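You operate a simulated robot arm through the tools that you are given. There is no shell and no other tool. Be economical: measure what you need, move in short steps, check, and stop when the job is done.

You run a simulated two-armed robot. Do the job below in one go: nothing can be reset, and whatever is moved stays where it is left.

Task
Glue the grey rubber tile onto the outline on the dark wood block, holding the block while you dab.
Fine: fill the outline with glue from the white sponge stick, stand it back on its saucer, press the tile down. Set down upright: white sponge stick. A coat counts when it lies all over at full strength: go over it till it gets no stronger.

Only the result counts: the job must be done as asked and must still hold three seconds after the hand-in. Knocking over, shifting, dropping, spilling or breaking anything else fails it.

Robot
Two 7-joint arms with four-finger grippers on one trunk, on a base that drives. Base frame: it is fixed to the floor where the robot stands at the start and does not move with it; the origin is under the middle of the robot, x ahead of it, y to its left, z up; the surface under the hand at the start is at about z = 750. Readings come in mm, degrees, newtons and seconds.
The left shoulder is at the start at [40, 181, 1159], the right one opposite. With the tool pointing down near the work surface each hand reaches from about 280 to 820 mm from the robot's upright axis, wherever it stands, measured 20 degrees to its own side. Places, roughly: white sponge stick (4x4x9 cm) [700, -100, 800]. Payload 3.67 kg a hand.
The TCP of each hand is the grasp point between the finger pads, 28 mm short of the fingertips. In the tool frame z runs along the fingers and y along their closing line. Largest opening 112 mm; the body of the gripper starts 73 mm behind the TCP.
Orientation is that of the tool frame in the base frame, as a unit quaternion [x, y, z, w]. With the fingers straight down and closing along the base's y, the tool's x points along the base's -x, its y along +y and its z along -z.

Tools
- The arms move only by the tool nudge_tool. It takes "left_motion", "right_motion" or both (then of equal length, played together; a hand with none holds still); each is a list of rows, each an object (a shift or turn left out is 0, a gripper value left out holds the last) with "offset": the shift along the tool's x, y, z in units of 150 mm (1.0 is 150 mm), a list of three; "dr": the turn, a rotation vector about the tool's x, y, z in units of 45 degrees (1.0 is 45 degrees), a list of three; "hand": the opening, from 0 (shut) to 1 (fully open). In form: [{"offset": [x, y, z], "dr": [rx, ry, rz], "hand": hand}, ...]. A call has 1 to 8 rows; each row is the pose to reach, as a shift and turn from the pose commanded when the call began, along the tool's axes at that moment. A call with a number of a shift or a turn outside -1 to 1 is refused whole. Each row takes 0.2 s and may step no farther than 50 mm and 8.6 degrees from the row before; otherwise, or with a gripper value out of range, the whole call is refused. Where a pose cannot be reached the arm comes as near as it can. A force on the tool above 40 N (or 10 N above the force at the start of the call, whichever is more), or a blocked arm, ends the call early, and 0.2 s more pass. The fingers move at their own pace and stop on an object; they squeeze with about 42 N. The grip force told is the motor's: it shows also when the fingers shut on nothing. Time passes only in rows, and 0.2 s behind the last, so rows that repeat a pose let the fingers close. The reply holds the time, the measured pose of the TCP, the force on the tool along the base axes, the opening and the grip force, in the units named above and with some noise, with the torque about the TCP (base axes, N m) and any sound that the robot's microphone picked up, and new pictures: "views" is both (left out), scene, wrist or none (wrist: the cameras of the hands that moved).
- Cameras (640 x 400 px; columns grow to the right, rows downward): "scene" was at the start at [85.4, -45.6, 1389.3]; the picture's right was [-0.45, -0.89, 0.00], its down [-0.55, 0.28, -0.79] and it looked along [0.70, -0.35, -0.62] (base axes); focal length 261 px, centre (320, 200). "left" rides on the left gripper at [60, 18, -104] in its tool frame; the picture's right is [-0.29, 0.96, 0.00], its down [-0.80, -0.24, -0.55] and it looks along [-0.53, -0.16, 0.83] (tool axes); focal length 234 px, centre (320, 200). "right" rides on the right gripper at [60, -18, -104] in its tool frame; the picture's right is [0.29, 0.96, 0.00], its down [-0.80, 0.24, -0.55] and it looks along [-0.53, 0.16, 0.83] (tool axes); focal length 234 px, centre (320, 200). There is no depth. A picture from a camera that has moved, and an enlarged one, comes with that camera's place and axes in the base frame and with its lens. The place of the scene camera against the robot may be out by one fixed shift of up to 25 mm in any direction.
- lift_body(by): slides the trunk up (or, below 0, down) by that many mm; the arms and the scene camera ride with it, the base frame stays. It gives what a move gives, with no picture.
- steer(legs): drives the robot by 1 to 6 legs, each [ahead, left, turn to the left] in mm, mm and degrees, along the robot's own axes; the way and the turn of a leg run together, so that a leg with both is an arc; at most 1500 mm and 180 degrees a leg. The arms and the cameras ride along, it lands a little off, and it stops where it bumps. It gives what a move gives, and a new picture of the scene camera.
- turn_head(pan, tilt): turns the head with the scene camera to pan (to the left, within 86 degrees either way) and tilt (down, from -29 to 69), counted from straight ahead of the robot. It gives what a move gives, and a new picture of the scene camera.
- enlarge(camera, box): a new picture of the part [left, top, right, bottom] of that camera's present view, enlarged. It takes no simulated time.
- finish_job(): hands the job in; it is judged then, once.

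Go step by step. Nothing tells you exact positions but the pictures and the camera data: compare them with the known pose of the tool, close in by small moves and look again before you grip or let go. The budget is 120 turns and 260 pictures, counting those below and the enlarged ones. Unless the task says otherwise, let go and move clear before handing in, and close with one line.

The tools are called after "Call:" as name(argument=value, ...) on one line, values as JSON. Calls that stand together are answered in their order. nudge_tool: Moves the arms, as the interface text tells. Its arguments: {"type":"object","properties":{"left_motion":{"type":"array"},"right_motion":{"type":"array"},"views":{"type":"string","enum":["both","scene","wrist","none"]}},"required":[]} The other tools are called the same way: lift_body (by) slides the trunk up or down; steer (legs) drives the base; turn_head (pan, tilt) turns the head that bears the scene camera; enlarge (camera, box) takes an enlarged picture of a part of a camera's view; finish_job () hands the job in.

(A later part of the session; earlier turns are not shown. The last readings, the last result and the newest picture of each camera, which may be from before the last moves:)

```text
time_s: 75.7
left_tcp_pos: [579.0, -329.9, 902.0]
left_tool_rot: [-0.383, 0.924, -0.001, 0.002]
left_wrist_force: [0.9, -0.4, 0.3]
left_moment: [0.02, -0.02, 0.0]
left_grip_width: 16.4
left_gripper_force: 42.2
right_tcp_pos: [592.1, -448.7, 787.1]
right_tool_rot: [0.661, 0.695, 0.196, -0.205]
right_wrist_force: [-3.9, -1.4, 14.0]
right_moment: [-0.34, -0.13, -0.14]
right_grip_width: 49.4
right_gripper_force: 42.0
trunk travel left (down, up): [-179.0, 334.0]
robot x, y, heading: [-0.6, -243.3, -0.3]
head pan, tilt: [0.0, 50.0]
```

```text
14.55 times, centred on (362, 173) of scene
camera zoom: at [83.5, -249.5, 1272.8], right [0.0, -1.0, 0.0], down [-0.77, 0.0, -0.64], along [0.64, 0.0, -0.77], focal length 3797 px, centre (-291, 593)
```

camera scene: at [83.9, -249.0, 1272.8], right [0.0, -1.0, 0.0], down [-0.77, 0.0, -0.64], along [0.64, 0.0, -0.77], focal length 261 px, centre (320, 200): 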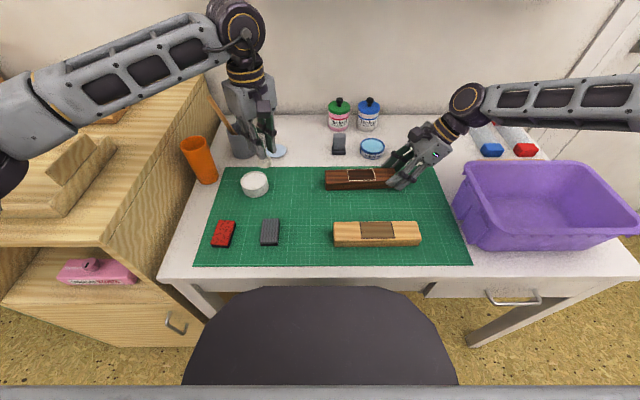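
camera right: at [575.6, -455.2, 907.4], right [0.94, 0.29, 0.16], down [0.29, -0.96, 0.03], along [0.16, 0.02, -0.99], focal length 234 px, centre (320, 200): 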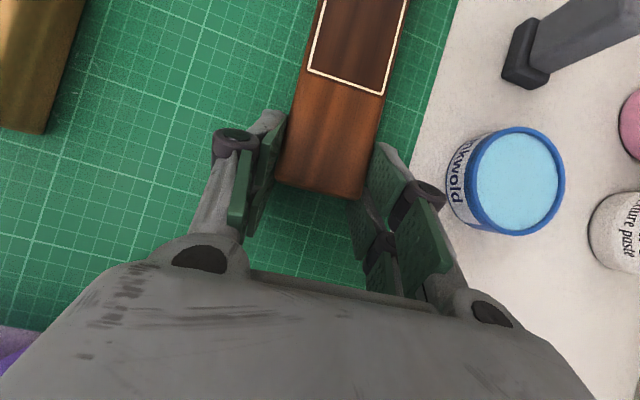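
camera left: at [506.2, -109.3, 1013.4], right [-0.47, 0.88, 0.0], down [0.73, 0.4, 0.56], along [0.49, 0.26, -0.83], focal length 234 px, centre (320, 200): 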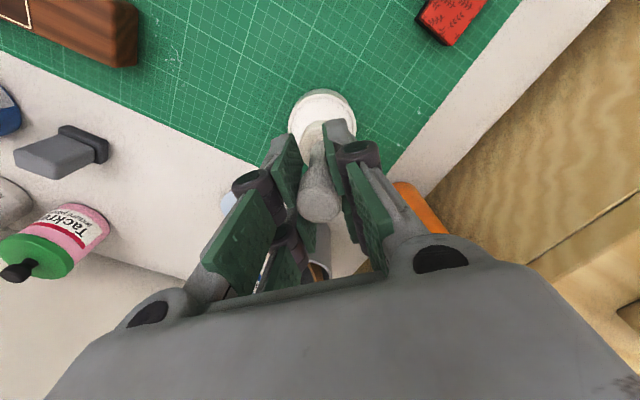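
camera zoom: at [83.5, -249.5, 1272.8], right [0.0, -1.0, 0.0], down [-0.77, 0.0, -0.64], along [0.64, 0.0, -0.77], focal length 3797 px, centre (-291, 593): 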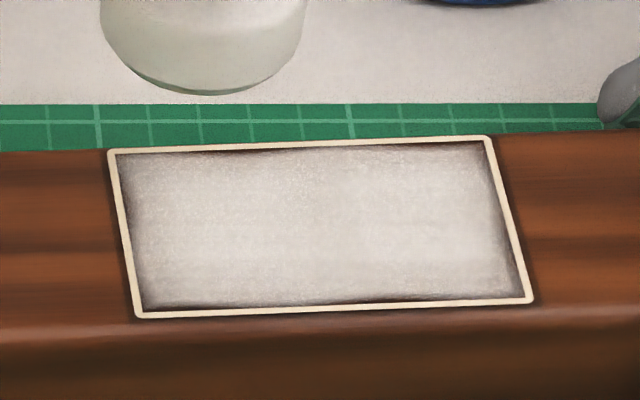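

No further change: the coat is saturated. Now I carry the stick back toward its saucer.

Call:
nudge_tool(left_motion=[{"offset": [-0.211, 0.05, -0.07]}, {"offset": [-0.422, 0.1, -0.07]}, {"offset": [-0.633, 0.15, -0.07]}, {"offset": [-0.844, 0.197, -0.07]}], views="none")

Call:
nudge_tool(left_motion=[{"offset": [-0.211, 0.05, 0]}, {"offset": [-0.422, 0.1, 0]}, {"offset": [-0.633, 0.15, 0]}, {"offset": [-0.844, 0.197, 0]}], views="wrist")

Call:
enlarge(camera="scene", box=[215, 80, 325, 170])

Call:
enlarge(camera="left", box=[220, 40, 440, 220])

```text
time_s: 76.7
left_tcp_pos: [646.9, -217.2, 908.9]
left_tool_rot: [-0.383, 0.924, -0.002, 0.001]
left_wrist_force: [-0.1, 0.1, -0.4]
left_moment: [-0.01, -0.02, -0.04]
left_grip_width: 16.5
left_gripper_force: 41.9
right_tcp_pos: [592.6, -448.5, 789.2]
right_tool_rot: [0.661, 0.695, 0.195, -0.205]
right_wrist_force: [-1.0, 0.9, 11.3]
right_moment: [-0.23, -0.01, 0.05]
right_grip_width: 49.4
right_gripper_force: 41.6
trunk travel left (down, up): [-179.0, 334.0]
robot x, y, heading: [-2.0, -243.9, -0.0]
head pan, tilt: [0.0, 50.0]
```

```text
time_s: 77.7
left_tcp_pos: [715.0, -107.2, 909.6]
left_tool_rot: [-0.383, 0.924, -0.001, 0.002]
left_wrist_force: [-0.3, 0.7, -0.3]
left_moment: [0.04, 0.01, 0.04]
left_grip_width: 16.5
left_gripper_force: 41.9
right_tcp_pos: [593.3, -448.9, 788.3]
right_tool_rot: [0.661, 0.695, 0.195, -0.205]
right_wrist_force: [-1.6, 0.8, 12.5]
right_moment: [-0.26, 0.0, 0.02]
right_grip_width: 49.5
right_gripper_force: 42.1
trunk travel left (down, up): [-179.0, 334.0]
robot x, y, heading: [4.4, -245.3, -0.2]
head pan, tilt: [0.0, 50.0]
camera left: at [658.9, -137.5, 1013.4], right [-0.47, 0.88, 0.0], down [0.73, 0.4, 0.56], along [0.49, 0.26, -0.83], focal length 234 px, centre (320, 200)
```

left: 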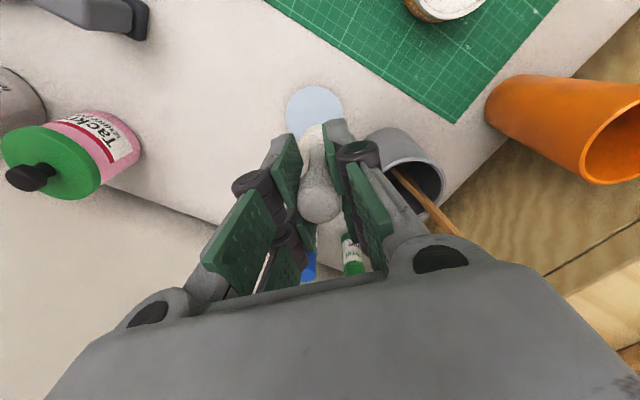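

```text
4.44 times, centred on (270, 125) of scene
camera zoom: at [83.6, -249.0, 1272.8], right [0.0, -1.0, 0.0], down [-0.77, 0.0, -0.64], along [0.64, 0.0, -0.77], focal length 1160 px, centre (542, 533)
```

zoom: 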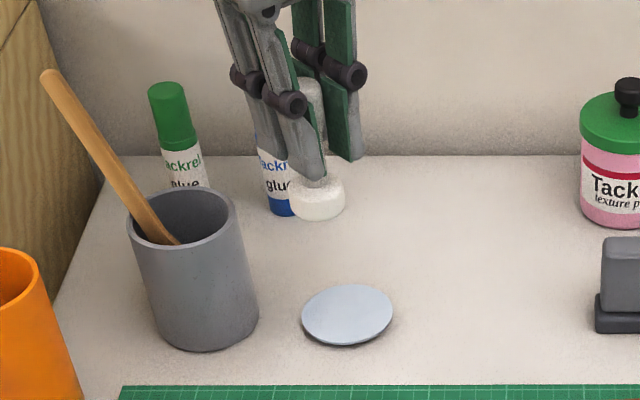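

```text
2.22 times, centred on (330, 130) of left
camera zoom: at [658.9, -137.5, 1013.4], right [-0.47, 0.88, 0.0], down [0.73, 0.4, 0.56], along [0.49, 0.26, -0.83], focal length 520 px, centre (298, 356)
```

zoom: 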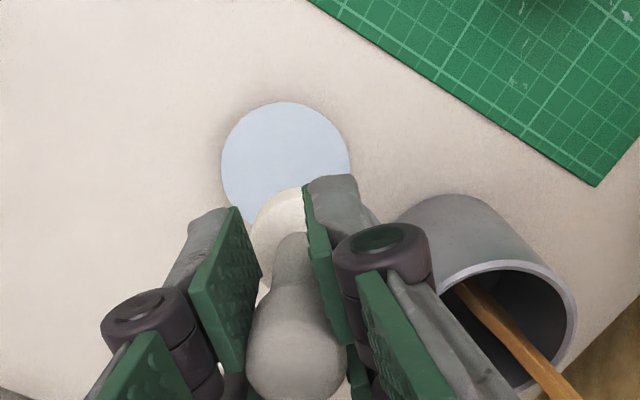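

The saucer looks slightly to the near-right of the stick; I shift a little and lower to just above it for a check.

Call:
nudge_tool(left_motion=[{"offset": [0.028, -0.009, 0.15]}, {"offset": [0.028, -0.009, 0.3]}, {"offset": [0.028, -0.009, 0.43]}], views="none")

Call:
enlarge(camera="scene", box=[235, 100, 315, 170])

Call:
enlarge(camera="left", box=[220, 40, 440, 220])

```text
time_s: 78.5
left_tcp_pos: [712.2, -112.3, 844.2]
left_tool_rot: [-0.384, 0.923, -0.001, 0.001]
left_wrist_force: [0.4, -0.7, -0.6]
left_moment: [0.02, 0.0, -0.02]
left_grip_width: 16.5
left_gripper_force: 42.1
right_tcp_pos: [590.8, -448.5, 788.4]
right_tool_rot: [0.661, 0.695, 0.196, -0.205]
right_wrist_force: [-0.6, -0.3, 12.5]
right_moment: [-0.26, 0.02, 0.05]
right_grip_width: 49.4
right_gripper_force: 42.1
trunk travel left (down, up): [-179.0, 334.0]
robot x, y, heading: [5.1, -244.0, -0.2]
head pan, tilt: [0.0, 50.0]
```

```text
5.71 times, centred on (275, 135) of scene
camera zoom: at [83.5, -249.2, 1272.8], right [0.0, -1.0, 0.0], down [-0.77, 0.0, -0.64], along [0.64, 0.0, -0.77], focal length 1492 px, centre (577, 571)
```

zoom: 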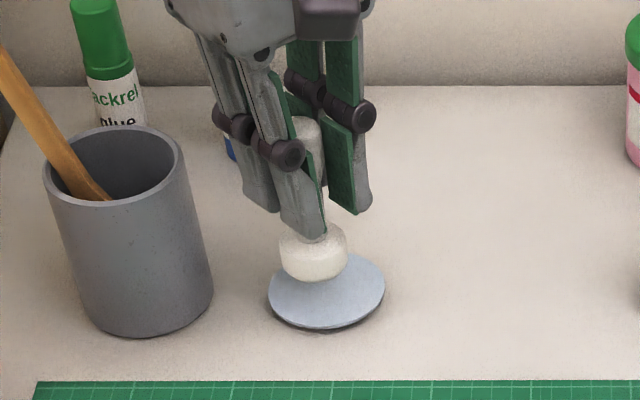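

```text
2.22 times, centred on (330, 130) of left
camera zoom: at [656.5, -141.6, 948.3], right [-0.47, 0.88, 0.0], down [0.73, 0.4, 0.56], along [0.49, 0.26, -0.83], focal length 520 px, centre (298, 356)
```

zoom: 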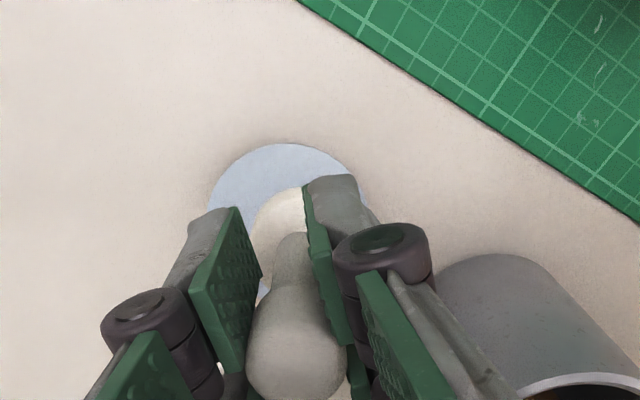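

Nearly centred; I shift ~4 mm right and lower to just above the saucer.

Call:
nudge_tool(left_motion=[{"offset": [0.024, -0.009, 0.05]}, {"offset": [0.024, -0.009, 0.1]}], views="none")

Call:
nudge_tool(left_motion=[{"offset": [0, 0, 0.015]}, {"offset": [0, 0, 0.015]}], views="none")

Call:
enlarge(camera="scene", box=[235, 100, 315, 170])

```text
time_s: 79.1
left_tcp_pos: [708.2, -116.7, 831.0]
left_tool_rot: [-0.384, 0.923, -0.002, 0.002]
left_wrist_force: [-1.2, 0.4, -0.5]
left_moment: [-0.01, 0.02, -0.04]
left_grip_width: 16.5
left_gripper_force: 42.3
right_tcp_pos: [592.8, -448.6, 787.4]
right_tool_rot: [0.66, 0.695, 0.196, -0.206]
right_wrist_force: [-0.9, -0.1, 12.9]
right_moment: [-0.28, -0.01, 0.01]
right_grip_width: 49.4
right_gripper_force: 41.9
trunk travel left (down, up): [-179.0, 334.0]
robot x, y, heading: [-0.5, -241.5, -0.1]
head pan, tilt: [0.0, 50.0]
```

```text
time_s: 79.7
left_tcp_pos: [710.0, -115.5, 827.7]
left_tool_rot: [-0.384, 0.924, -0.001, 0.001]
left_wrist_force: [-0.4, 0.0, -0.7]
left_moment: [-0.02, -0.01, -0.02]
left_grip_width: 16.2
left_gripper_force: 41.7
right_tcp_pos: [591.0, -448.8, 787.1]
right_tool_rot: [0.661, 0.694, 0.196, -0.205]
right_wrist_force: [-0.4, -0.5, 13.1]
right_moment: [-0.26, -0.06, -0.01]
right_grip_width: 49.6
right_gripper_force: 42.0
trunk travel left (down, up): [-179.0, 334.0]
robot x, y, heading: [-1.7, -242.3, -0.4]
head pan, tilt: [0.0, 50.0]
```

```text
5.71 times, centred on (275, 135) of scene
camera zoom: at [83.5, -249.3, 1272.8], right [0.0, -1.0, 0.0], down [-0.77, 0.0, -0.64], along [0.64, 0.0, -0.77], focal length 1492 px, centre (577, 571)
```

zoom: 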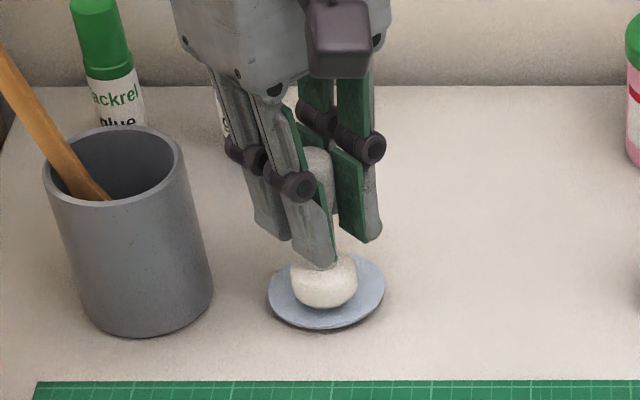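

Centred. I lower the last few millimetres.

Call:
nudge_tool(left_motion=[{"offset": [0, 0, 0.012]}, {"offset": [0, 0, 0.012]}], views="none")

```text
time_s: 80.3
left_tcp_pos: [711.6, -114.8, 828.2]
left_tool_rot: [-0.383, 0.924, -0.001, 0.001]
left_wrist_force: [1.1, 0.1, -0.2]
left_moment: [0.0, 0.01, 0.0]
left_grip_width: 16.4
left_gripper_force: 41.6
right_tcp_pos: [592.2, -447.8, 786.9]
right_tool_rot: [0.66, 0.695, 0.196, -0.206]
right_wrist_force: [-1.0, -0.3, 13.7]
right_moment: [-0.17, -0.05, 0.01]
right_grip_width: 49.9
right_gripper_force: 41.8
trunk travel left (down, up): [-179.0, 334.0]
robot x, y, heading: [0.9, -240.4, -0.1]
head pan, tilt: [0.0, 50.0]
```

Call:
nudge_tool(left_motion=[{"offset": [0, 0, 0.013]}, {"offset": [0, 0, 0.013]}], views="none")

```text
time_s: 80.9
left_tcp_pos: [712.6, -115.7, 825.3]
left_tool_rot: [-0.383, 0.924, -0.001, 0.001]
left_wrist_force: [-0.1, 0.8, -0.7]
left_moment: [0.03, 0.0, 0.0]
left_grip_width: 16.3
left_gripper_force: 42.2
right_tcp_pos: [591.4, -448.1, 786.9]
right_tool_rot: [0.66, 0.695, 0.196, -0.206]
right_wrist_force: [-0.8, -0.9, 13.0]
right_moment: [-0.09, -0.06, 0.03]
right_grip_width: 49.7
right_gripper_force: 41.6
trunk travel left (down, up): [-179.0, 334.0]
robot x, y, heading: [-0.8, -237.7, -0.2]
head pan, tilt: [0.0, 50.0]
```

Call:
nudge_tool(left_motion=[{"offset": [0, 0, 0.013]}, {"offset": [0, 0, 0.013]}], views="none")

Call:
enlarge(camera="scene", box=[235, 100, 315, 170])

```text
time_s: 81.5
left_tcp_pos: [713.2, -116.0, 823.8]
left_tool_rot: [-0.383, 0.924, -0.001, 0.001]
left_wrist_force: [-0.2, -0.4, -1.1]
left_moment: [0.0, 0.02, -0.02]
left_grip_width: 16.3
left_gripper_force: 42.3
right_tcp_pos: [592.7, -448.2, 788.7]
right_tool_rot: [0.66, 0.695, 0.195, -0.206]
right_wrist_force: [-0.3, -1.3, 13.2]
right_moment: [-0.11, -0.05, -0.01]
right_grip_width: 49.6
right_gripper_force: 41.8
trunk travel left (down, up): [-179.0, 334.0]
robot x, y, heading: [0.9, -244.5, -0.5]
head pan, tilt: [0.0, 50.0]
```

```text
5.71 times, centred on (275, 135) of scene
camera zoom: at [83.5, -249.3, 1272.8], right [0.0, -1.0, 0.0], down [-0.77, 0.0, -0.64], along [0.64, 0.0, -0.77], focal length 1492 px, centre (577, 571)
```

zoom: 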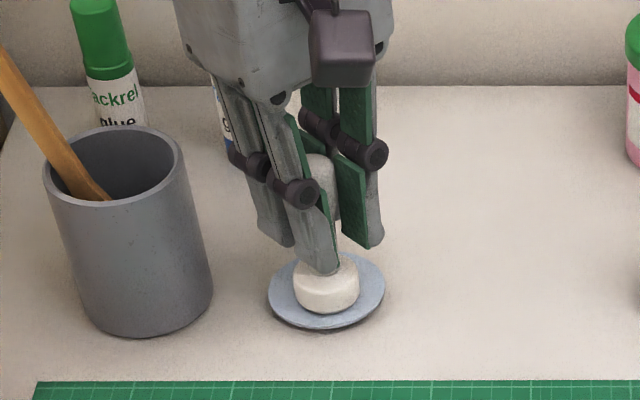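

Call:
nudge_tool(left_motion=[{"offset": [0, 0, 0.013]}, {"offset": [0, 0, 0.013]}], views="none")

```text
time_s: 82.1
left_tcp_pos: [712.4, -115.8, 823.1]
left_tool_rot: [-0.384, 0.924, -0.002, 0.002]
left_wrist_force: [-0.4, -0.5, 7.7]
left_moment: [0.02, -0.05, 0.01]
left_grip_width: 16.4
left_gripper_force: 41.7
right_tcp_pos: [592.2, -448.5, 788.2]
right_tool_rot: [0.66, 0.696, 0.195, -0.206]
right_wrist_force: [1.9, 1.3, 10.3]
right_moment: [-0.08, -0.01, 0.05]
right_grip_width: 49.4
right_gripper_force: 41.6
trunk travel left (down, up): [-179.0, 334.0]
robot x, y, heading: [1.6, -243.7, -0.2]
head pan, tilt: [0.0, 50.0]
```

The sponge rests on the saucer (7.7 N). I ease off slightly, open gently, and check before rising.

Call:
nudge_tool(left_motion=[{"offset": [0, 0, -0.004], "hand": 0.25}, {"offset": [0, 0, -0.004], "hand": 0.45}, {"offset": [0, 0, -0.004], "hand": 0.45}], views="wrist")

Call:
enlarge(camera="scene", box=[235, 100, 315, 170])

```text
time_s: 82.9
left_tcp_pos: [711.8, -116.0, 820.8]
left_tool_rot: [-0.383, 0.924, -0.001, 0.002]
left_wrist_force: [-0.5, -0.1, -0.3]
left_moment: [0.02, -0.01, 0.01]
left_grip_width: 50.3
left_gripper_force: 0.0
right_tcp_pos: [592.2, -448.2, 787.3]
right_tool_rot: [0.661, 0.695, 0.195, -0.206]
right_wrist_force: [-1.0, -0.8, 11.9]
right_moment: [-0.08, -0.05, -0.04]
right_grip_width: 49.7
right_gripper_force: 41.7
trunk travel left (down, up): [-179.0, 334.0]
robot x, y, heading: [0.1, -244.5, -0.1]
head pan, tilt: [0.0, 50.0]
camera left: at [656.6, -145.6, 925.3], right [-0.47, 0.88, 0.0], down [0.73, 0.4, 0.56], along [0.49, 0.26, -0.83], focal length 234 px, centre (320, 200)
```

left: 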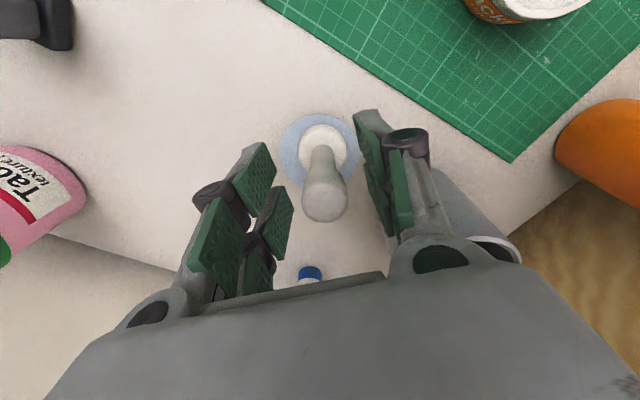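

```text
5.71 times, centred on (275, 135) of scene
camera zoom: at [83.6, -249.3, 1272.8], right [0.0, -1.0, 0.0], down [-0.77, 0.0, -0.64], along [0.64, 0.0, -0.77], focal length 1492 px, centre (577, 571)
```

zoom: 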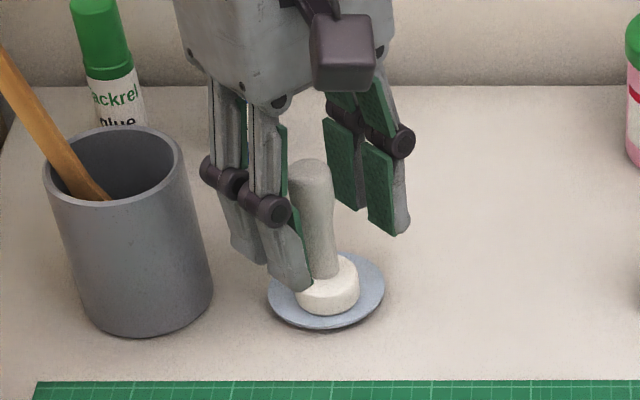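

The stick stands upright on its saucer. The white pot's label is now visible, so I read it, then lift the hand.

Call:
enlarge(camera="left", box=[455, 0, 605, 40])

Call:
nudge_tool(left_motion=[{"offset": [0, 0, -0.3]}, {"offset": [0, 0, -0.6]}], views="wrist")

```text
4.27 times, centred on (530, 20) of left
camera zoom: at [656.6, -145.6, 925.3], right [-0.47, 0.88, 0.0], down [0.73, 0.4, 0.56], along [0.49, 0.26, -0.83], focal length 999 px, centre (-576, 968)
```

zoom: 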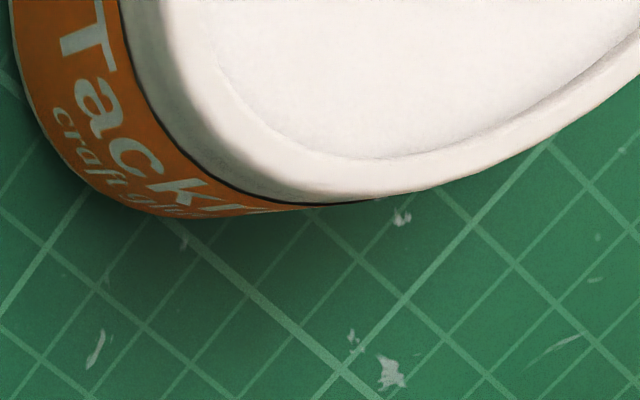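

```text
time_s: 83.5
left_tcp_pos: [712.9, -117.9, 913.0]
left_tool_rot: [-0.383, 0.924, -0.002, 0.001]
left_wrist_force: [-0.1, 0.2, 0.4]
left_moment: [-0.02, -0.02, -0.02]
left_grip_width: 50.0
left_gripper_force: 0.0
right_tcp_pos: [592.2, -447.4, 787.4]
right_tool_rot: [0.661, 0.695, 0.196, -0.206]
right_wrist_force: [-1.7, -1.5, 13.9]
right_moment: [-0.35, -0.14, -0.15]
right_grip_width: 49.6
right_gripper_force: 42.3
trunk travel left (down, up): [-179.0, 334.0]
robot x, y, heading: [-4.2, -245.0, -0.1]
head pan, tilt: [0.0, 50.0]
camera left: at [656.8, -146.9, 1016.5], right [-0.48, 0.88, 0.0], down [0.73, 0.4, 0.56], along [0.49, 0.26, -0.83], focal length 234 px, centre (320, 200)
```

left: 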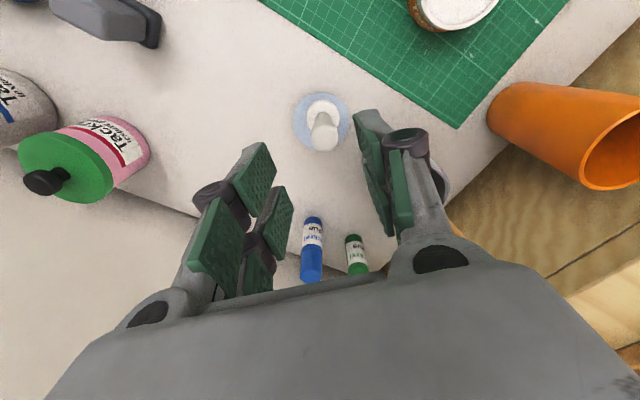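

The pot is indeed "Tackrel craft glue". Now I carry the left hand to the grey tile near (423,-129), turning it toward −90° so it closes along the tile's length.

Call:
nudge_tool(left_motion=[{"offset": [0.177, 0.165, 0], "dr": [0, 0, -0.125]}, {"offset": [0.354, 0.33, 0], "dr": [0, 0, -0.25]}, {"offset": [0.531, 0.495, 0], "dr": [0, 0, -0.375]}, {"offset": [0.708, 0.659, 0], "dr": [0, 0, -0.5]}], views="none")

Call:
nudge_tool(left_motion=[{"offset": [0.1, 0.22, 0], "dr": [0, 0, -0.125], "hand": 0.9}, {"offset": [0.2, 0.44, 0], "dr": [0, 0, -0.25], "hand": 0.9}, {"offset": [0.3, 0.66, 0], "dr": [0, 0, -0.375], "hand": 0.9}, {"offset": [0.404, 0.879, 0], "dr": [0, 0, -0.5], "hand": 0.9}], views="both")

Call:
enlarge(camera="left", box=[220, 50, 420, 210])

```text
time_s: 84.5
left_tcp_pos: [568.2, -124.5, 912.8]
left_tool_rot: [-0.556, 0.831, -0.001, 0.001]
left_wrist_force: [0.0, -0.2, 0.9]
left_moment: [0.0, -0.02, 0.03]
left_grip_width: 50.5
left_gripper_force: 0.1
right_tcp_pos: [591.9, -449.1, 788.3]
right_tool_rot: [0.661, 0.694, 0.197, -0.206]
right_wrist_force: [-2.2, -0.3, 13.9]
right_moment: [-0.3, -0.19, -0.21]
right_grip_width: 49.8
right_gripper_force: 41.9
trunk travel left (down, up): [-179.0, 334.0]
robot x, y, heading: [-1.0, -242.1, -0.1]
head pan, tilt: [0.0, 50.0]
```

```text
time_s: 85.5
left_tcp_pos: [421.1, -126.7, 913.1]
left_tool_rot: [0.708, -0.706, 0.002, -0.001]
left_wrist_force: [-0.2, 0.0, 0.5]
left_moment: [0.0, -0.03, -0.01]
left_grip_width: 100.9
left_gripper_force: 0.0
right_tcp_pos: [591.7, -448.3, 787.9]
right_tool_rot: [0.661, 0.695, 0.195, -0.205]
right_wrist_force: [-1.6, -0.3, 14.4]
right_moment: [-0.3, -0.16, -0.18]
right_grip_width: 49.6
right_gripper_force: 41.8
trunk travel left (down, up): [-179.0, 334.0]
robot x, y, heading: [1.1, -240.5, 0.2]
head pan, tilt: [0.0, 50.0]
camera scene: at [83.5, -249.2, 1272.8], right [0.0, -1.0, 0.0], down [-0.77, 0.0, -0.64], along [0.64, 0.0, -0.77], focal length 261 px, centre (320, 200)
camera left: at [404.5, -186.2, 1015.7], right [-0.96, 0.28, 0.0], down [0.23, 0.8, 0.55], along [0.16, 0.53, -0.83], focal length 234 px, centre (320, 200)
```

scene: 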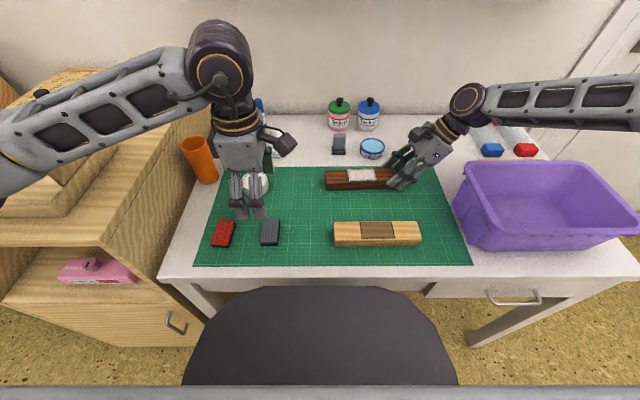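
left: 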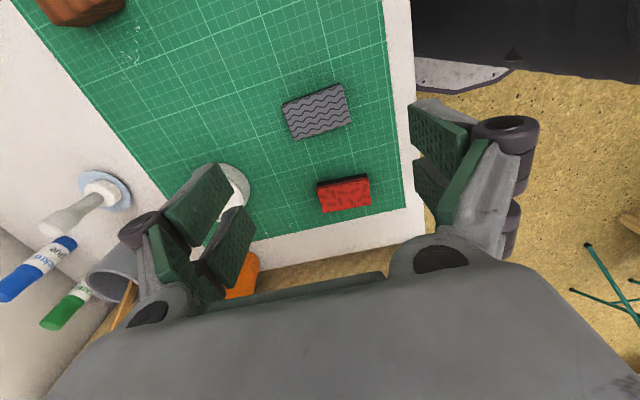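

```text
2.50 times, centred on (320, 130) of left
camera zoom: at [404.5, -186.2, 1015.7], right [-0.96, 0.28, 0.0], down [0.23, 0.8, 0.55], along [0.16, 0.53, -0.83], focal length 585 px, centre (320, 375)
```

zoom: 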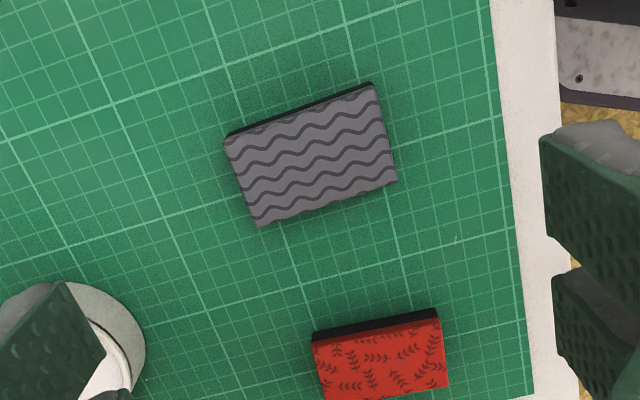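

−90° is reachable. The grey tile's centre is ≈(425,-129), about 63×39 mm, long axis along x. I centre over it and descend to look at its thickness.

Call:
nudge_tool(left_motion=[{"offset": [0.015, -0.029, 0.2], "dr": [0, 0, -0.02]}, {"offset": [0.015, -0.029, 0.43], "dr": [0, 0, -0.02]}, {"offset": [0.015, -0.029, 0.65], "dr": [0, 0, -0.02]}], views="wrist")

Call:
enlarge(camera="left", box=[200, 50, 440, 230])

Call:
enlarge(camera="scene", box=[220, 190, 310, 260])

```text
time_s: 86.3
left_tcp_pos: [427.1, -129.8, 813.7]
left_tool_rot: [0.713, -0.701, 0.002, 0.0]
left_wrist_force: [0.3, 0.0, 0.9]
left_moment: [0.0, 0.01, -0.01]
left_grip_width: 100.5
left_gripper_force: 0.1
right_tcp_pos: [592.9, -447.1, 787.3]
right_tool_rot: [0.66, 0.695, 0.196, -0.206]
right_wrist_force: [-0.9, 0.0, 12.1]
right_moment: [-0.26, -0.02, 0.0]
right_grip_width: 49.4
right_gripper_force: 42.0
trunk travel left (down, up): [-179.0, 334.0]
robot x, y, heading: [-1.0, -240.6, -0.3]
head pan, tilt: [0.0, 50.0]
camera left: at [409.9, -189.8, 917.6], right [-0.96, 0.27, 0.0], down [0.22, 0.8, 0.55], along [0.15, 0.53, -0.83], focal length 234 px, centre (320, 200)
```

left: 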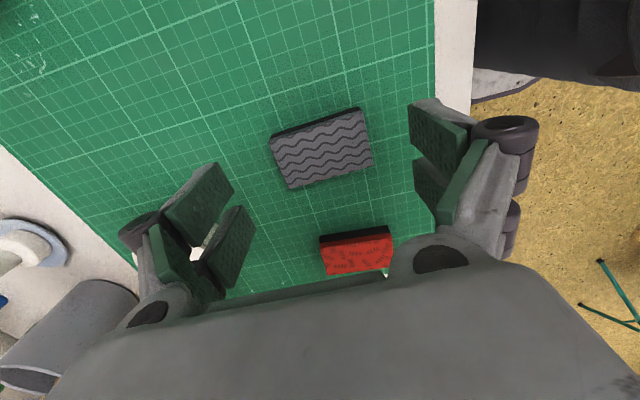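

```text
2.22 times, centred on (320, 140) of left
camera zoom: at [409.9, -189.8, 917.6], right [-0.96, 0.27, 0.0], down [0.22, 0.8, 0.55], along [0.15, 0.53, -0.83], focal length 520 px, centre (320, 333)
```

zoom: 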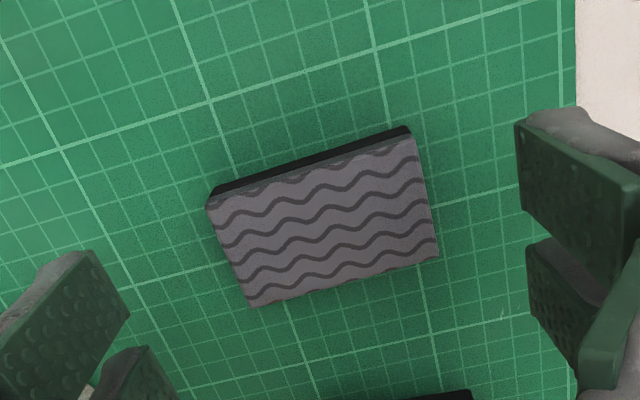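

```text
5.71 times, centred on (265, 225) of scene
camera zoom: at [83.5, -249.2, 1272.8], right [0.0, -1.0, 0.0], down [-0.77, 0.0, -0.64], along [0.64, 0.0, -0.77], focal length 1492 px, centre (634, 57)
```

zoom: 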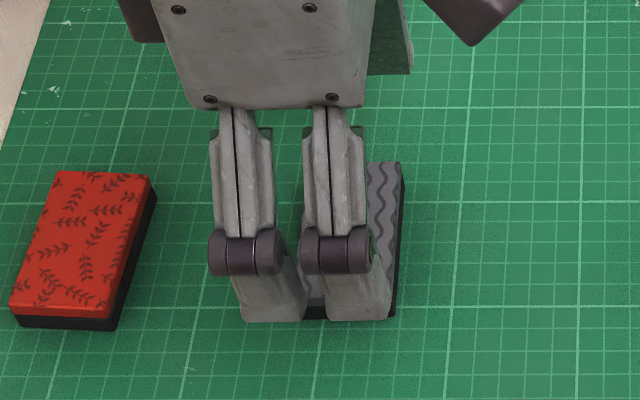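

The tile is ~11 mm thick and well aligned. I descend so the tips stop ~3 mm above the mat, and close.

Call:
nudge_tool(left_motion=[{"offset": [0, 0.017, 0.1]}, {"offset": [0, 0.017, 0.203]}, {"offset": [0, 0.017, 0.203], "hand": 0.65}, {"offset": [0, 0.017, 0.203], "hand": 0.65}], views="none")

Call:
enlarge(camera="left", box=[200, 50, 440, 230])

Call:
enlarge(camera="scene", box=[220, 190, 310, 260])

```text
time_s: 87.3
left_tcp_pos: [426.2, -129.6, 785.1]
left_tool_rot: [0.713, -0.702, 0.003, -0.002]
left_wrist_force: [-1.1, -0.1, 0.6]
left_moment: [-0.02, -0.02, -0.01]
left_grip_width: 72.9
left_gripper_force: 0.1
right_tcp_pos: [591.5, -448.8, 788.6]
right_tool_rot: [0.661, 0.695, 0.196, -0.205]
right_wrist_force: [0.4, 6.0, 11.1]
right_moment: [-0.06, -0.11, 0.03]
right_grip_width: 49.5
right_gripper_force: 42.0
trunk travel left (down, up): [-179.0, 334.0]
robot x, y, heading: [-0.4, -240.4, -0.1]
head pan, tilt: [0.0, 50.0]
```

```text
2.22 times, centred on (320, 140) of left
camera zoom: at [408.8, -190.0, 888.5], right [-0.96, 0.27, -0.01], down [0.22, 0.8, 0.55], along [0.16, 0.53, -0.83], focal length 520 px, centre (320, 333)
```

zoom: 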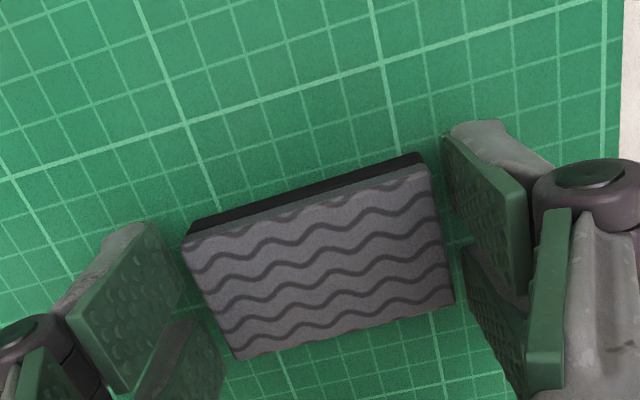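

```text
5.71 times, centred on (265, 225) of scene
camera zoom: at [83.8, -250.5, 1273.1], right [0.0, -1.0, 0.0], down [-0.77, 0.0, -0.64], along [0.64, 0.0, -0.77], focal length 1492 px, centre (634, 57)
```

zoom: 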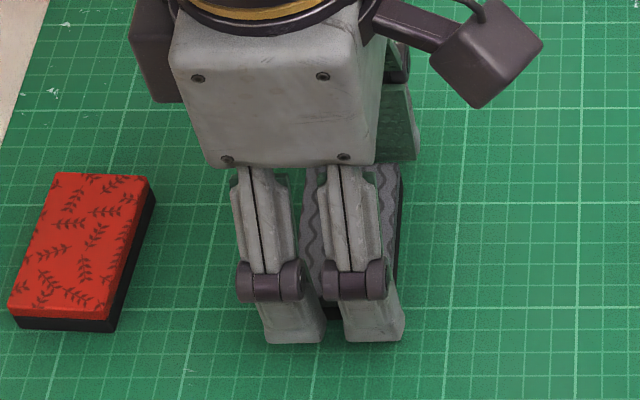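

Well straddled; I shift 3 mm for centring, close, and lift slightly.

Call:
nudge_tool(left_motion=[{"offset": [0.02, 0, 0]}, {"offset": [0.02, 0, 0], "hand": 0}, {"offset": [0.02, 0, 0], "hand": 0}, {"offset": [0.02, 0, 0], "hand": 0}, {"offset": [0.02, 0, -0.1], "hand": 0}, {"offset": [0.02, 0, -0.3], "hand": 0}, {"offset": [0.02, 0, -0.55], "hand": 0}], views="wrist")

Call:
enlarge(camera="left", box=[200, 50, 440, 230])

Call:
enlarge(camera="scene", box=[220, 180, 310, 250])

```text
time_s: 88.9
left_tcp_pos: [421.8, -133.3, 865.6]
left_tool_rot: [0.713, -0.701, 0.001, -0.001]
left_wrist_force: [-0.8, 0.4, -0.2]
left_moment: [-0.01, 0.0, 0.04]
left_grip_width: 63.0
left_gripper_force: 41.5
right_tcp_pos: [592.2, -449.8, 787.6]
right_tool_rot: [0.661, 0.695, 0.196, -0.205]
right_wrist_force: [-4.3, -0.8, 9.7]
right_moment: [-0.26, 0.04, -0.07]
right_grip_width: 49.8
right_gripper_force: 42.5
trunk travel left (down, up): [-179.0, 334.0]
robot x, y, heading: [-1.8, -243.7, -0.3]
head pan, tilt: [0.0, 50.0]
camera left: at [405.5, -194.5, 969.5], right [-0.96, 0.27, 0.0], down [0.23, 0.8, 0.55], along [0.15, 0.53, -0.83], focal length 234 px, centre (320, 200)
```

left: 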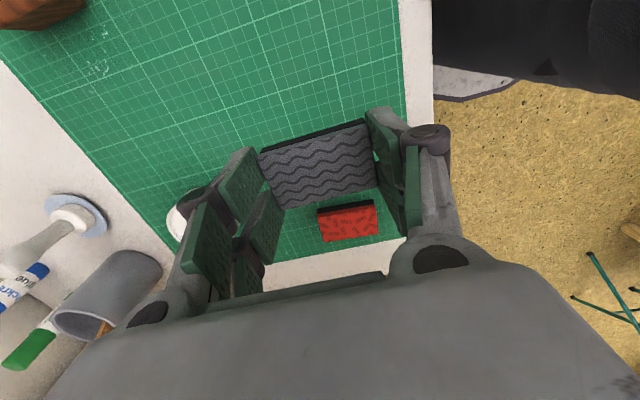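

```text
2.22 times, centred on (320, 140) of left
camera zoom: at [405.5, -194.5, 969.5], right [-0.96, 0.27, 0.0], down [0.23, 0.8, 0.55], along [0.15, 0.53, -0.83], focal length 520 px, centre (320, 333)
```

zoom: 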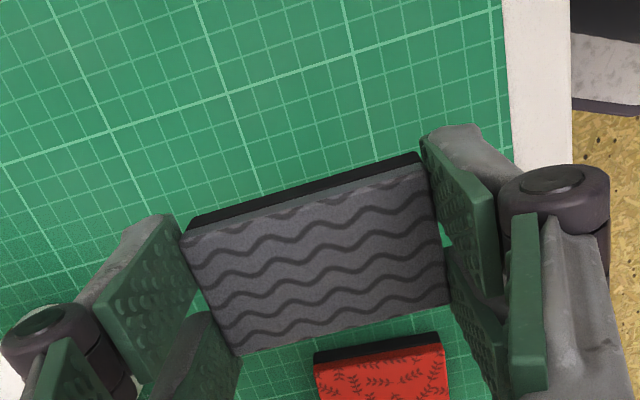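

```text
5.71 times, centred on (265, 215) of scene
camera zoom: at [83.6, -250.1, 1272.6], right [0.0, -1.0, 0.0], down [-0.77, 0.0, -0.64], along [0.64, 0.0, -0.77], focal length 1492 px, centre (634, 114)
```

zoom: 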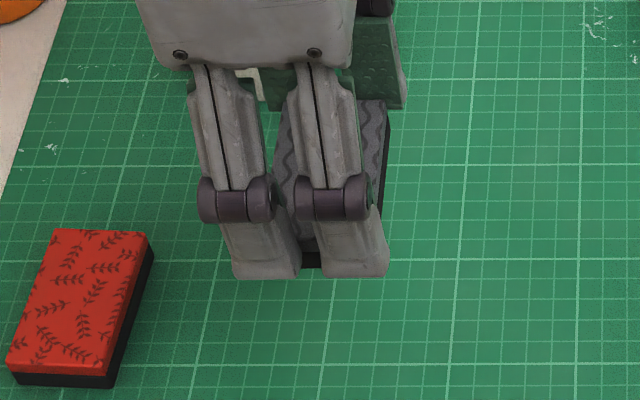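

The tile is held (63 mm long). I carry it toward the block, turning +88° in two halves.

Call:
nudge_tool(left_motion=[{"offset": [0.124, -0.0925, -0.1], "dr": [0, 0, 0.163]}, {"offset": [0.248, -0.185, -0.15], "dr": [0, 0, 0.325]}, {"offset": [0.372, -0.278, -0.15], "dr": [0, 0, 0.488]}, {"offset": [0.495, -0.37, -0.15], "dr": [0, 0, 0.65]}, {"offset": [0.619, -0.463, -0.15], "dr": [0, 0, 0.813]}, {"offset": [0.743, -0.555, -0.15], "dr": [0, 0, 0.976]}], views="none")

Call:
nudge_tool(left_motion=[{"offset": [0.022, -0.151, 0], "dr": [0, 0, 0.163]}, {"offset": [0.043, -0.302, 0], "dr": [0, 0, 0.325]}, {"offset": [0.065, -0.453, 0], "dr": [0, 0, 0.488]}, {"offset": [0.087, -0.604, 0], "dr": [0, 0, 0.65]}, {"offset": [0.108, -0.755, 0], "dr": [0, 0, 0.813]}, {"offset": [0.13, -0.906, 0], "dr": [0, 0, 0.976]}], views="both")

Call:
enlarge(camera="scene", box=[310, 110, 430, 200])

```text
time_s: 90.3
left_tcp_pos: [510.8, -244.2, 890.8]
left_tool_rot: [-0.397, 0.918, -0.001, 0.001]
left_wrist_force: [-0.5, -0.4, -0.8]
left_moment: [0.0, 0.01, 0.0]
left_grip_width: 63.0
left_gripper_force: 42.5
right_tcp_pos: [592.3, -448.6, 787.8]
right_tool_rot: [0.661, 0.695, 0.196, -0.206]
right_wrist_force: [-1.8, -7.1, 13.6]
right_moment: [-0.56, 0.24, 0.07]
right_grip_width: 49.7
right_gripper_force: 42.4
trunk travel left (down, up): [-179.0, 334.0]
robot x, y, heading: [0.6, -241.9, -0.5]
head pan, tilt: [0.0, 50.0]
```

```text
time_s: 91.7
left_tcp_pos: [597.3, -347.6, 888.6]
left_tool_rot: [-0.026, 1.0, 0.0, 0.002]
left_wrist_force: [0.4, -0.6, -0.9]
left_moment: [0.02, 0.0, 0.0]
left_grip_width: 63.1
left_gripper_force: 41.8
right_tcp_pos: [593.8, -449.5, 787.5]
right_tool_rot: [0.661, 0.695, 0.196, -0.206]
right_wrist_force: [0.0, -1.8, 13.1]
right_moment: [-0.3, 0.0, -0.01]
right_grip_width: 49.3
right_gripper_force: 42.0
trunk travel left (down, up): [-179.0, 334.0]
robot x, y, heading: [-0.4, -242.6, -0.0]
head pan, tilt: [0.0, 50.0]
camera scene: at [83.7, -249.7, 1272.8], right [0.0, -1.0, 0.0], down [-0.77, 0.0, -0.64], along [0.64, 0.0, -0.77], focal length 261 px, centre (320, 200)
camera left: at [536.3, -332.3, 992.6], right [0.24, 0.97, 0.0], down [0.81, -0.2, 0.56], along [0.54, -0.13, -0.83], focal length 234 px, centre (320, 200)
```

scene: 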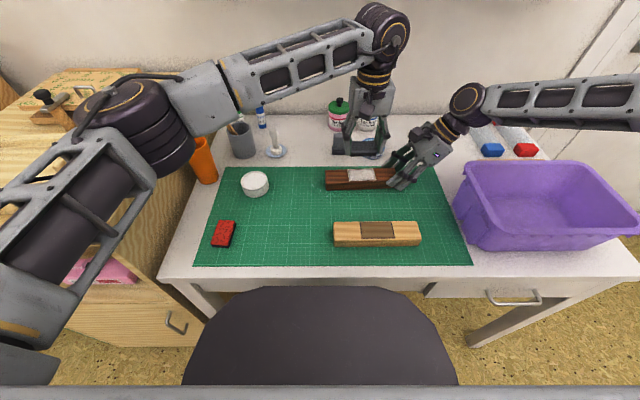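
left: 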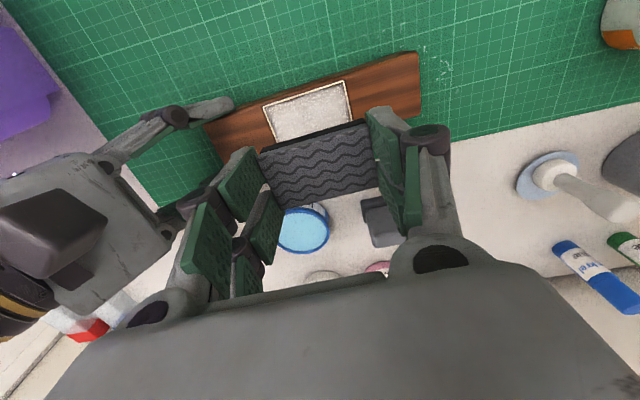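

```text
4.44 times, centred on (370, 155) of scene
camera zoom: at [83.7, -249.7, 1272.8], right [0.0, -1.0, 0.0], down [-0.77, 0.0, -0.64], along [0.64, 0.0, -0.77], focal length 1160 px, centre (98, 400)
```

zoom: 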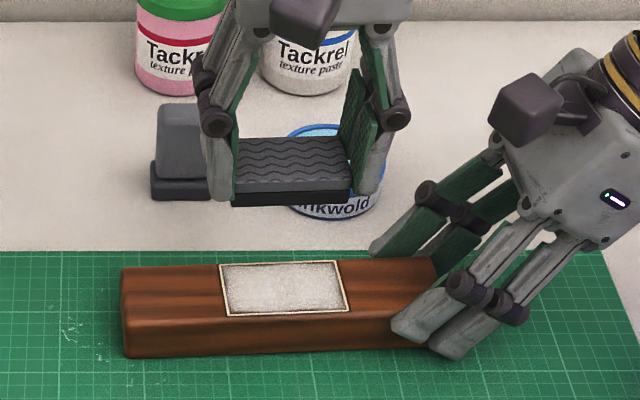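

Good view. I align over the outline and lower to ~12 mm above it for a check.

Call:
nudge_tool(left_motion=[{"offset": [0.032, -0.044, 0.15]}, {"offset": [0.032, -0.044, 0.3]}, {"offset": [0.032, -0.044, 0.38]}], views="wrist")

Call:
enlarge(camera="left", box=[220, 60, 420, 220])

Call:
enlarge(camera="scene", box=[330, 140, 400, 190])

```text
time_s: 92.5
left_tcp_pos: [590.8, -355.7, 832.4]
left_tool_rot: [-0.027, 1.0, -0.001, 0.002]
left_wrist_force: [0.4, 0.3, -0.9]
left_moment: [-0.02, -0.01, 0.02]
left_grip_width: 63.1
left_gripper_force: 42.0
right_tcp_pos: [592.4, -446.4, 788.4]
right_tool_rot: [0.661, 0.695, 0.195, -0.206]
right_wrist_force: [0.4, 2.9, 12.2]
right_moment: [0.15, -0.14, 0.09]
right_grip_width: 49.4
right_gripper_force: 42.0
trunk travel left (down, up): [-179.0, 334.0]
robot x, y, heading: [-3.3, -244.6, -0.3]
head pan, tilt: [0.0, 50.0]
camera left: at [529.3, -340.8, 935.3], right [0.24, 0.97, 0.0], down [0.81, -0.19, 0.56], along [0.54, -0.13, -0.83], focal length 234 px, centre (320, 200)
```

left: 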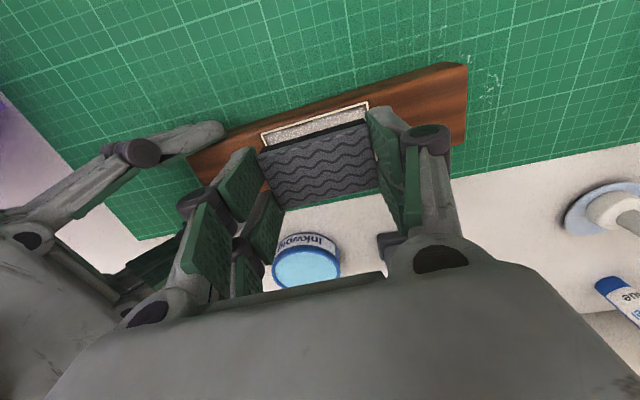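

```text
2.50 times, centred on (320, 140) of left
camera zoom: at [529.3, -340.8, 935.3], right [0.24, 0.97, 0.0], down [0.81, -0.19, 0.56], along [0.54, -0.13, -0.83], focal length 585 px, centre (320, 350)
```

zoom: 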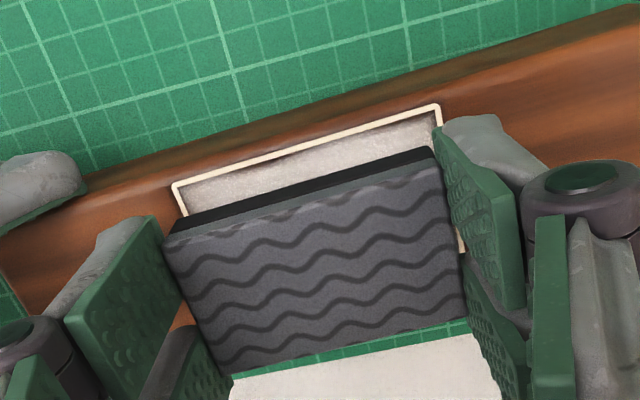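

```text
8.00 times, centred on (365, 165) of scene
camera zoom: at [83.7, -249.1, 1272.8], right [0.0, -1.0, 0.0], down [-0.77, 0.0, -0.64], along [0.64, 0.0, -0.77], focal length 2089 px, centre (-40, 480)
```

zoom: 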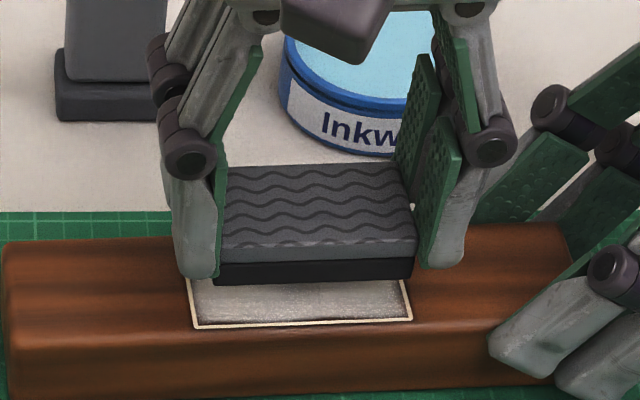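

Angles match well; the tile is ~1.7 mm too far right. I correct and lower to a few millimetres above.

Call:
nudge_tool(left_motion=[{"offset": [0, 0.011, 0.05]}, {"offset": [0, 0.011, 0.087]}], views="none")

Call:
enlarge(camera="left", box=[220, 60, 420, 220])

Call:
enlarge(camera="scene", box=[330, 140, 400, 190])

```text
time_s: 93.1
left_tcp_pos: [590.4, -354.2, 818.4]
left_tool_rot: [-0.026, 1.0, -0.001, 0.001]
left_wrist_force: [0.0, 0.0, -0.7]
left_moment: [0.0, -0.02, -0.03]
left_grip_width: 63.0
left_gripper_force: 42.4
right_tcp_pos: [592.9, -447.8, 787.7]
right_tool_rot: [0.66, 0.695, 0.195, -0.206]
right_wrist_force: [-0.2, 2.4, 12.1]
right_moment: [0.12, -0.15, 0.07]
right_grip_width: 49.8
right_gripper_force: 42.3
trunk travel left (down, up): [-179.0, 334.0]
robot x, y, heading: [-1.0, -239.8, -0.4]
head pan, tilt: [0.0, 50.0]
```

```text
2.50 times, centred on (320, 140) of left
camera zoom: at [530.2, -338.8, 922.5], right [0.24, 0.97, 0.0], down [0.81, -0.19, 0.56], along [0.54, -0.13, -0.83], focal length 585 px, centre (320, 350)
```

zoom: 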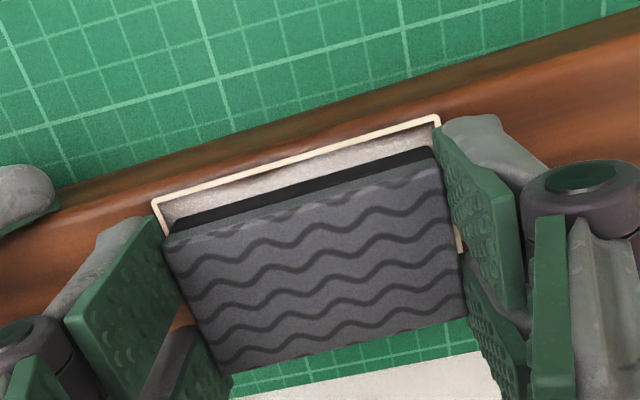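

```text
8.00 times, centred on (365, 165) of scene
camera zoom: at [83.7, -249.1, 1272.8], right [0.0, -1.0, 0.0], down [-0.77, 0.0, -0.64], along [0.64, 0.0, -0.77], focal length 2089 px, centre (-40, 480)
```

zoom: 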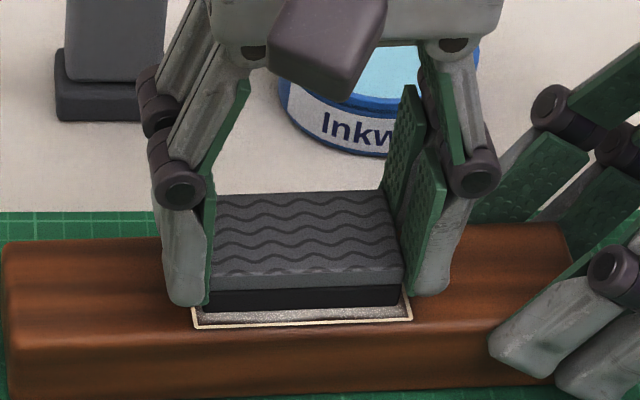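

Aligned within about a millimetre both ways. I lower to contact.

Call:
nudge_tool(left_motion=[{"offset": [0, 0, 0.012]}, {"offset": [0, 0, 0.02]}], views="none")

Call:
enlarge(camera="scene", box=[330, 140, 400, 190])

```text
time_s: 93.7
left_tcp_pos: [591.0, -354.3, 819.2]
left_tool_rot: [-0.028, 1.0, -0.003, 0.003]
left_wrist_force: [0.1, 4.0, 20.3]
left_moment: [-0.03, 0.16, -0.01]
left_grip_width: 63.1
left_gripper_force: 42.3
right_tcp_pos: [591.4, -447.6, 787.7]
right_tool_rot: [0.66, 0.696, 0.195, -0.205]
right_wrist_force: [5.2, 2.9, 4.5]
right_moment: [0.89, -0.11, 0.11]
right_grip_width: 49.6
right_gripper_force: 42.0
trunk travel left (down, up): [-179.0, 334.0]
robot x, y, heading: [-0.4, -244.1, -0.2]
head pan, tilt: [0.0, 50.0]
```

```text
8.00 times, centred on (365, 165) of scene
camera zoom: at [83.2, -248.7, 1272.9], right [0.0, -1.0, 0.0], down [-0.77, 0.0, -0.64], along [0.64, 0.0, -0.77], focal length 2089 px, centre (-40, 480)
```

zoom: 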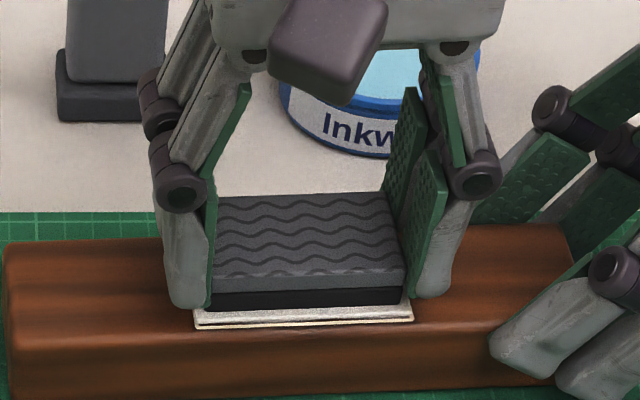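

It touched already (20 N). I check the front margin from the wrist camera before settling it.

Call:
enlarge(camera="left", box=[240, 80, 400, 190])

Call:
enlarge(camera="right", box=[240, 0, 440, 130])

```text
3.64 times, centred on (320, 135) of left
camera zoom: at [529.7, -338.7, 921.7], right [0.23, 0.97, 0.0], down [0.81, -0.19, 0.56], along [0.54, -0.13, -0.83], focal length 852 px, centre (320, 436)
```

zoom: 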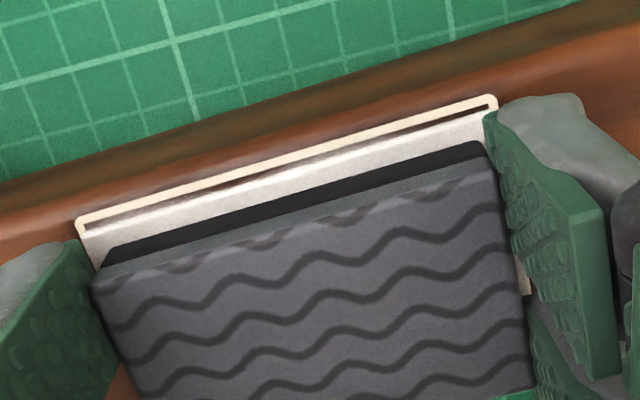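

```text
3.08 times, centred on (340, 65) of right
camera zoom: at [574.8, -455.4, 907.3], right [0.94, 0.29, 0.16], down [0.29, -0.96, 0.03], along [0.16, 0.01, -0.99], focal length 720 px, centre (258, 615)
```

zoom: 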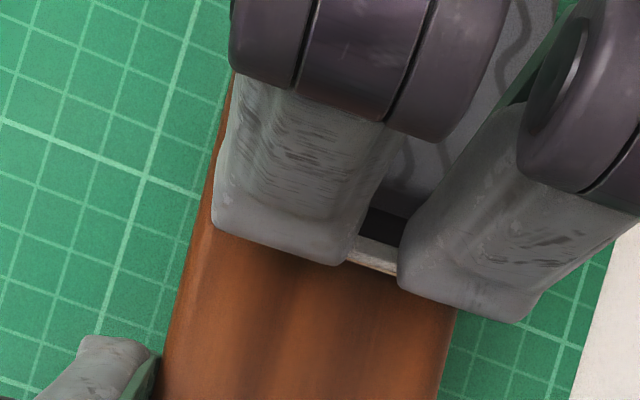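

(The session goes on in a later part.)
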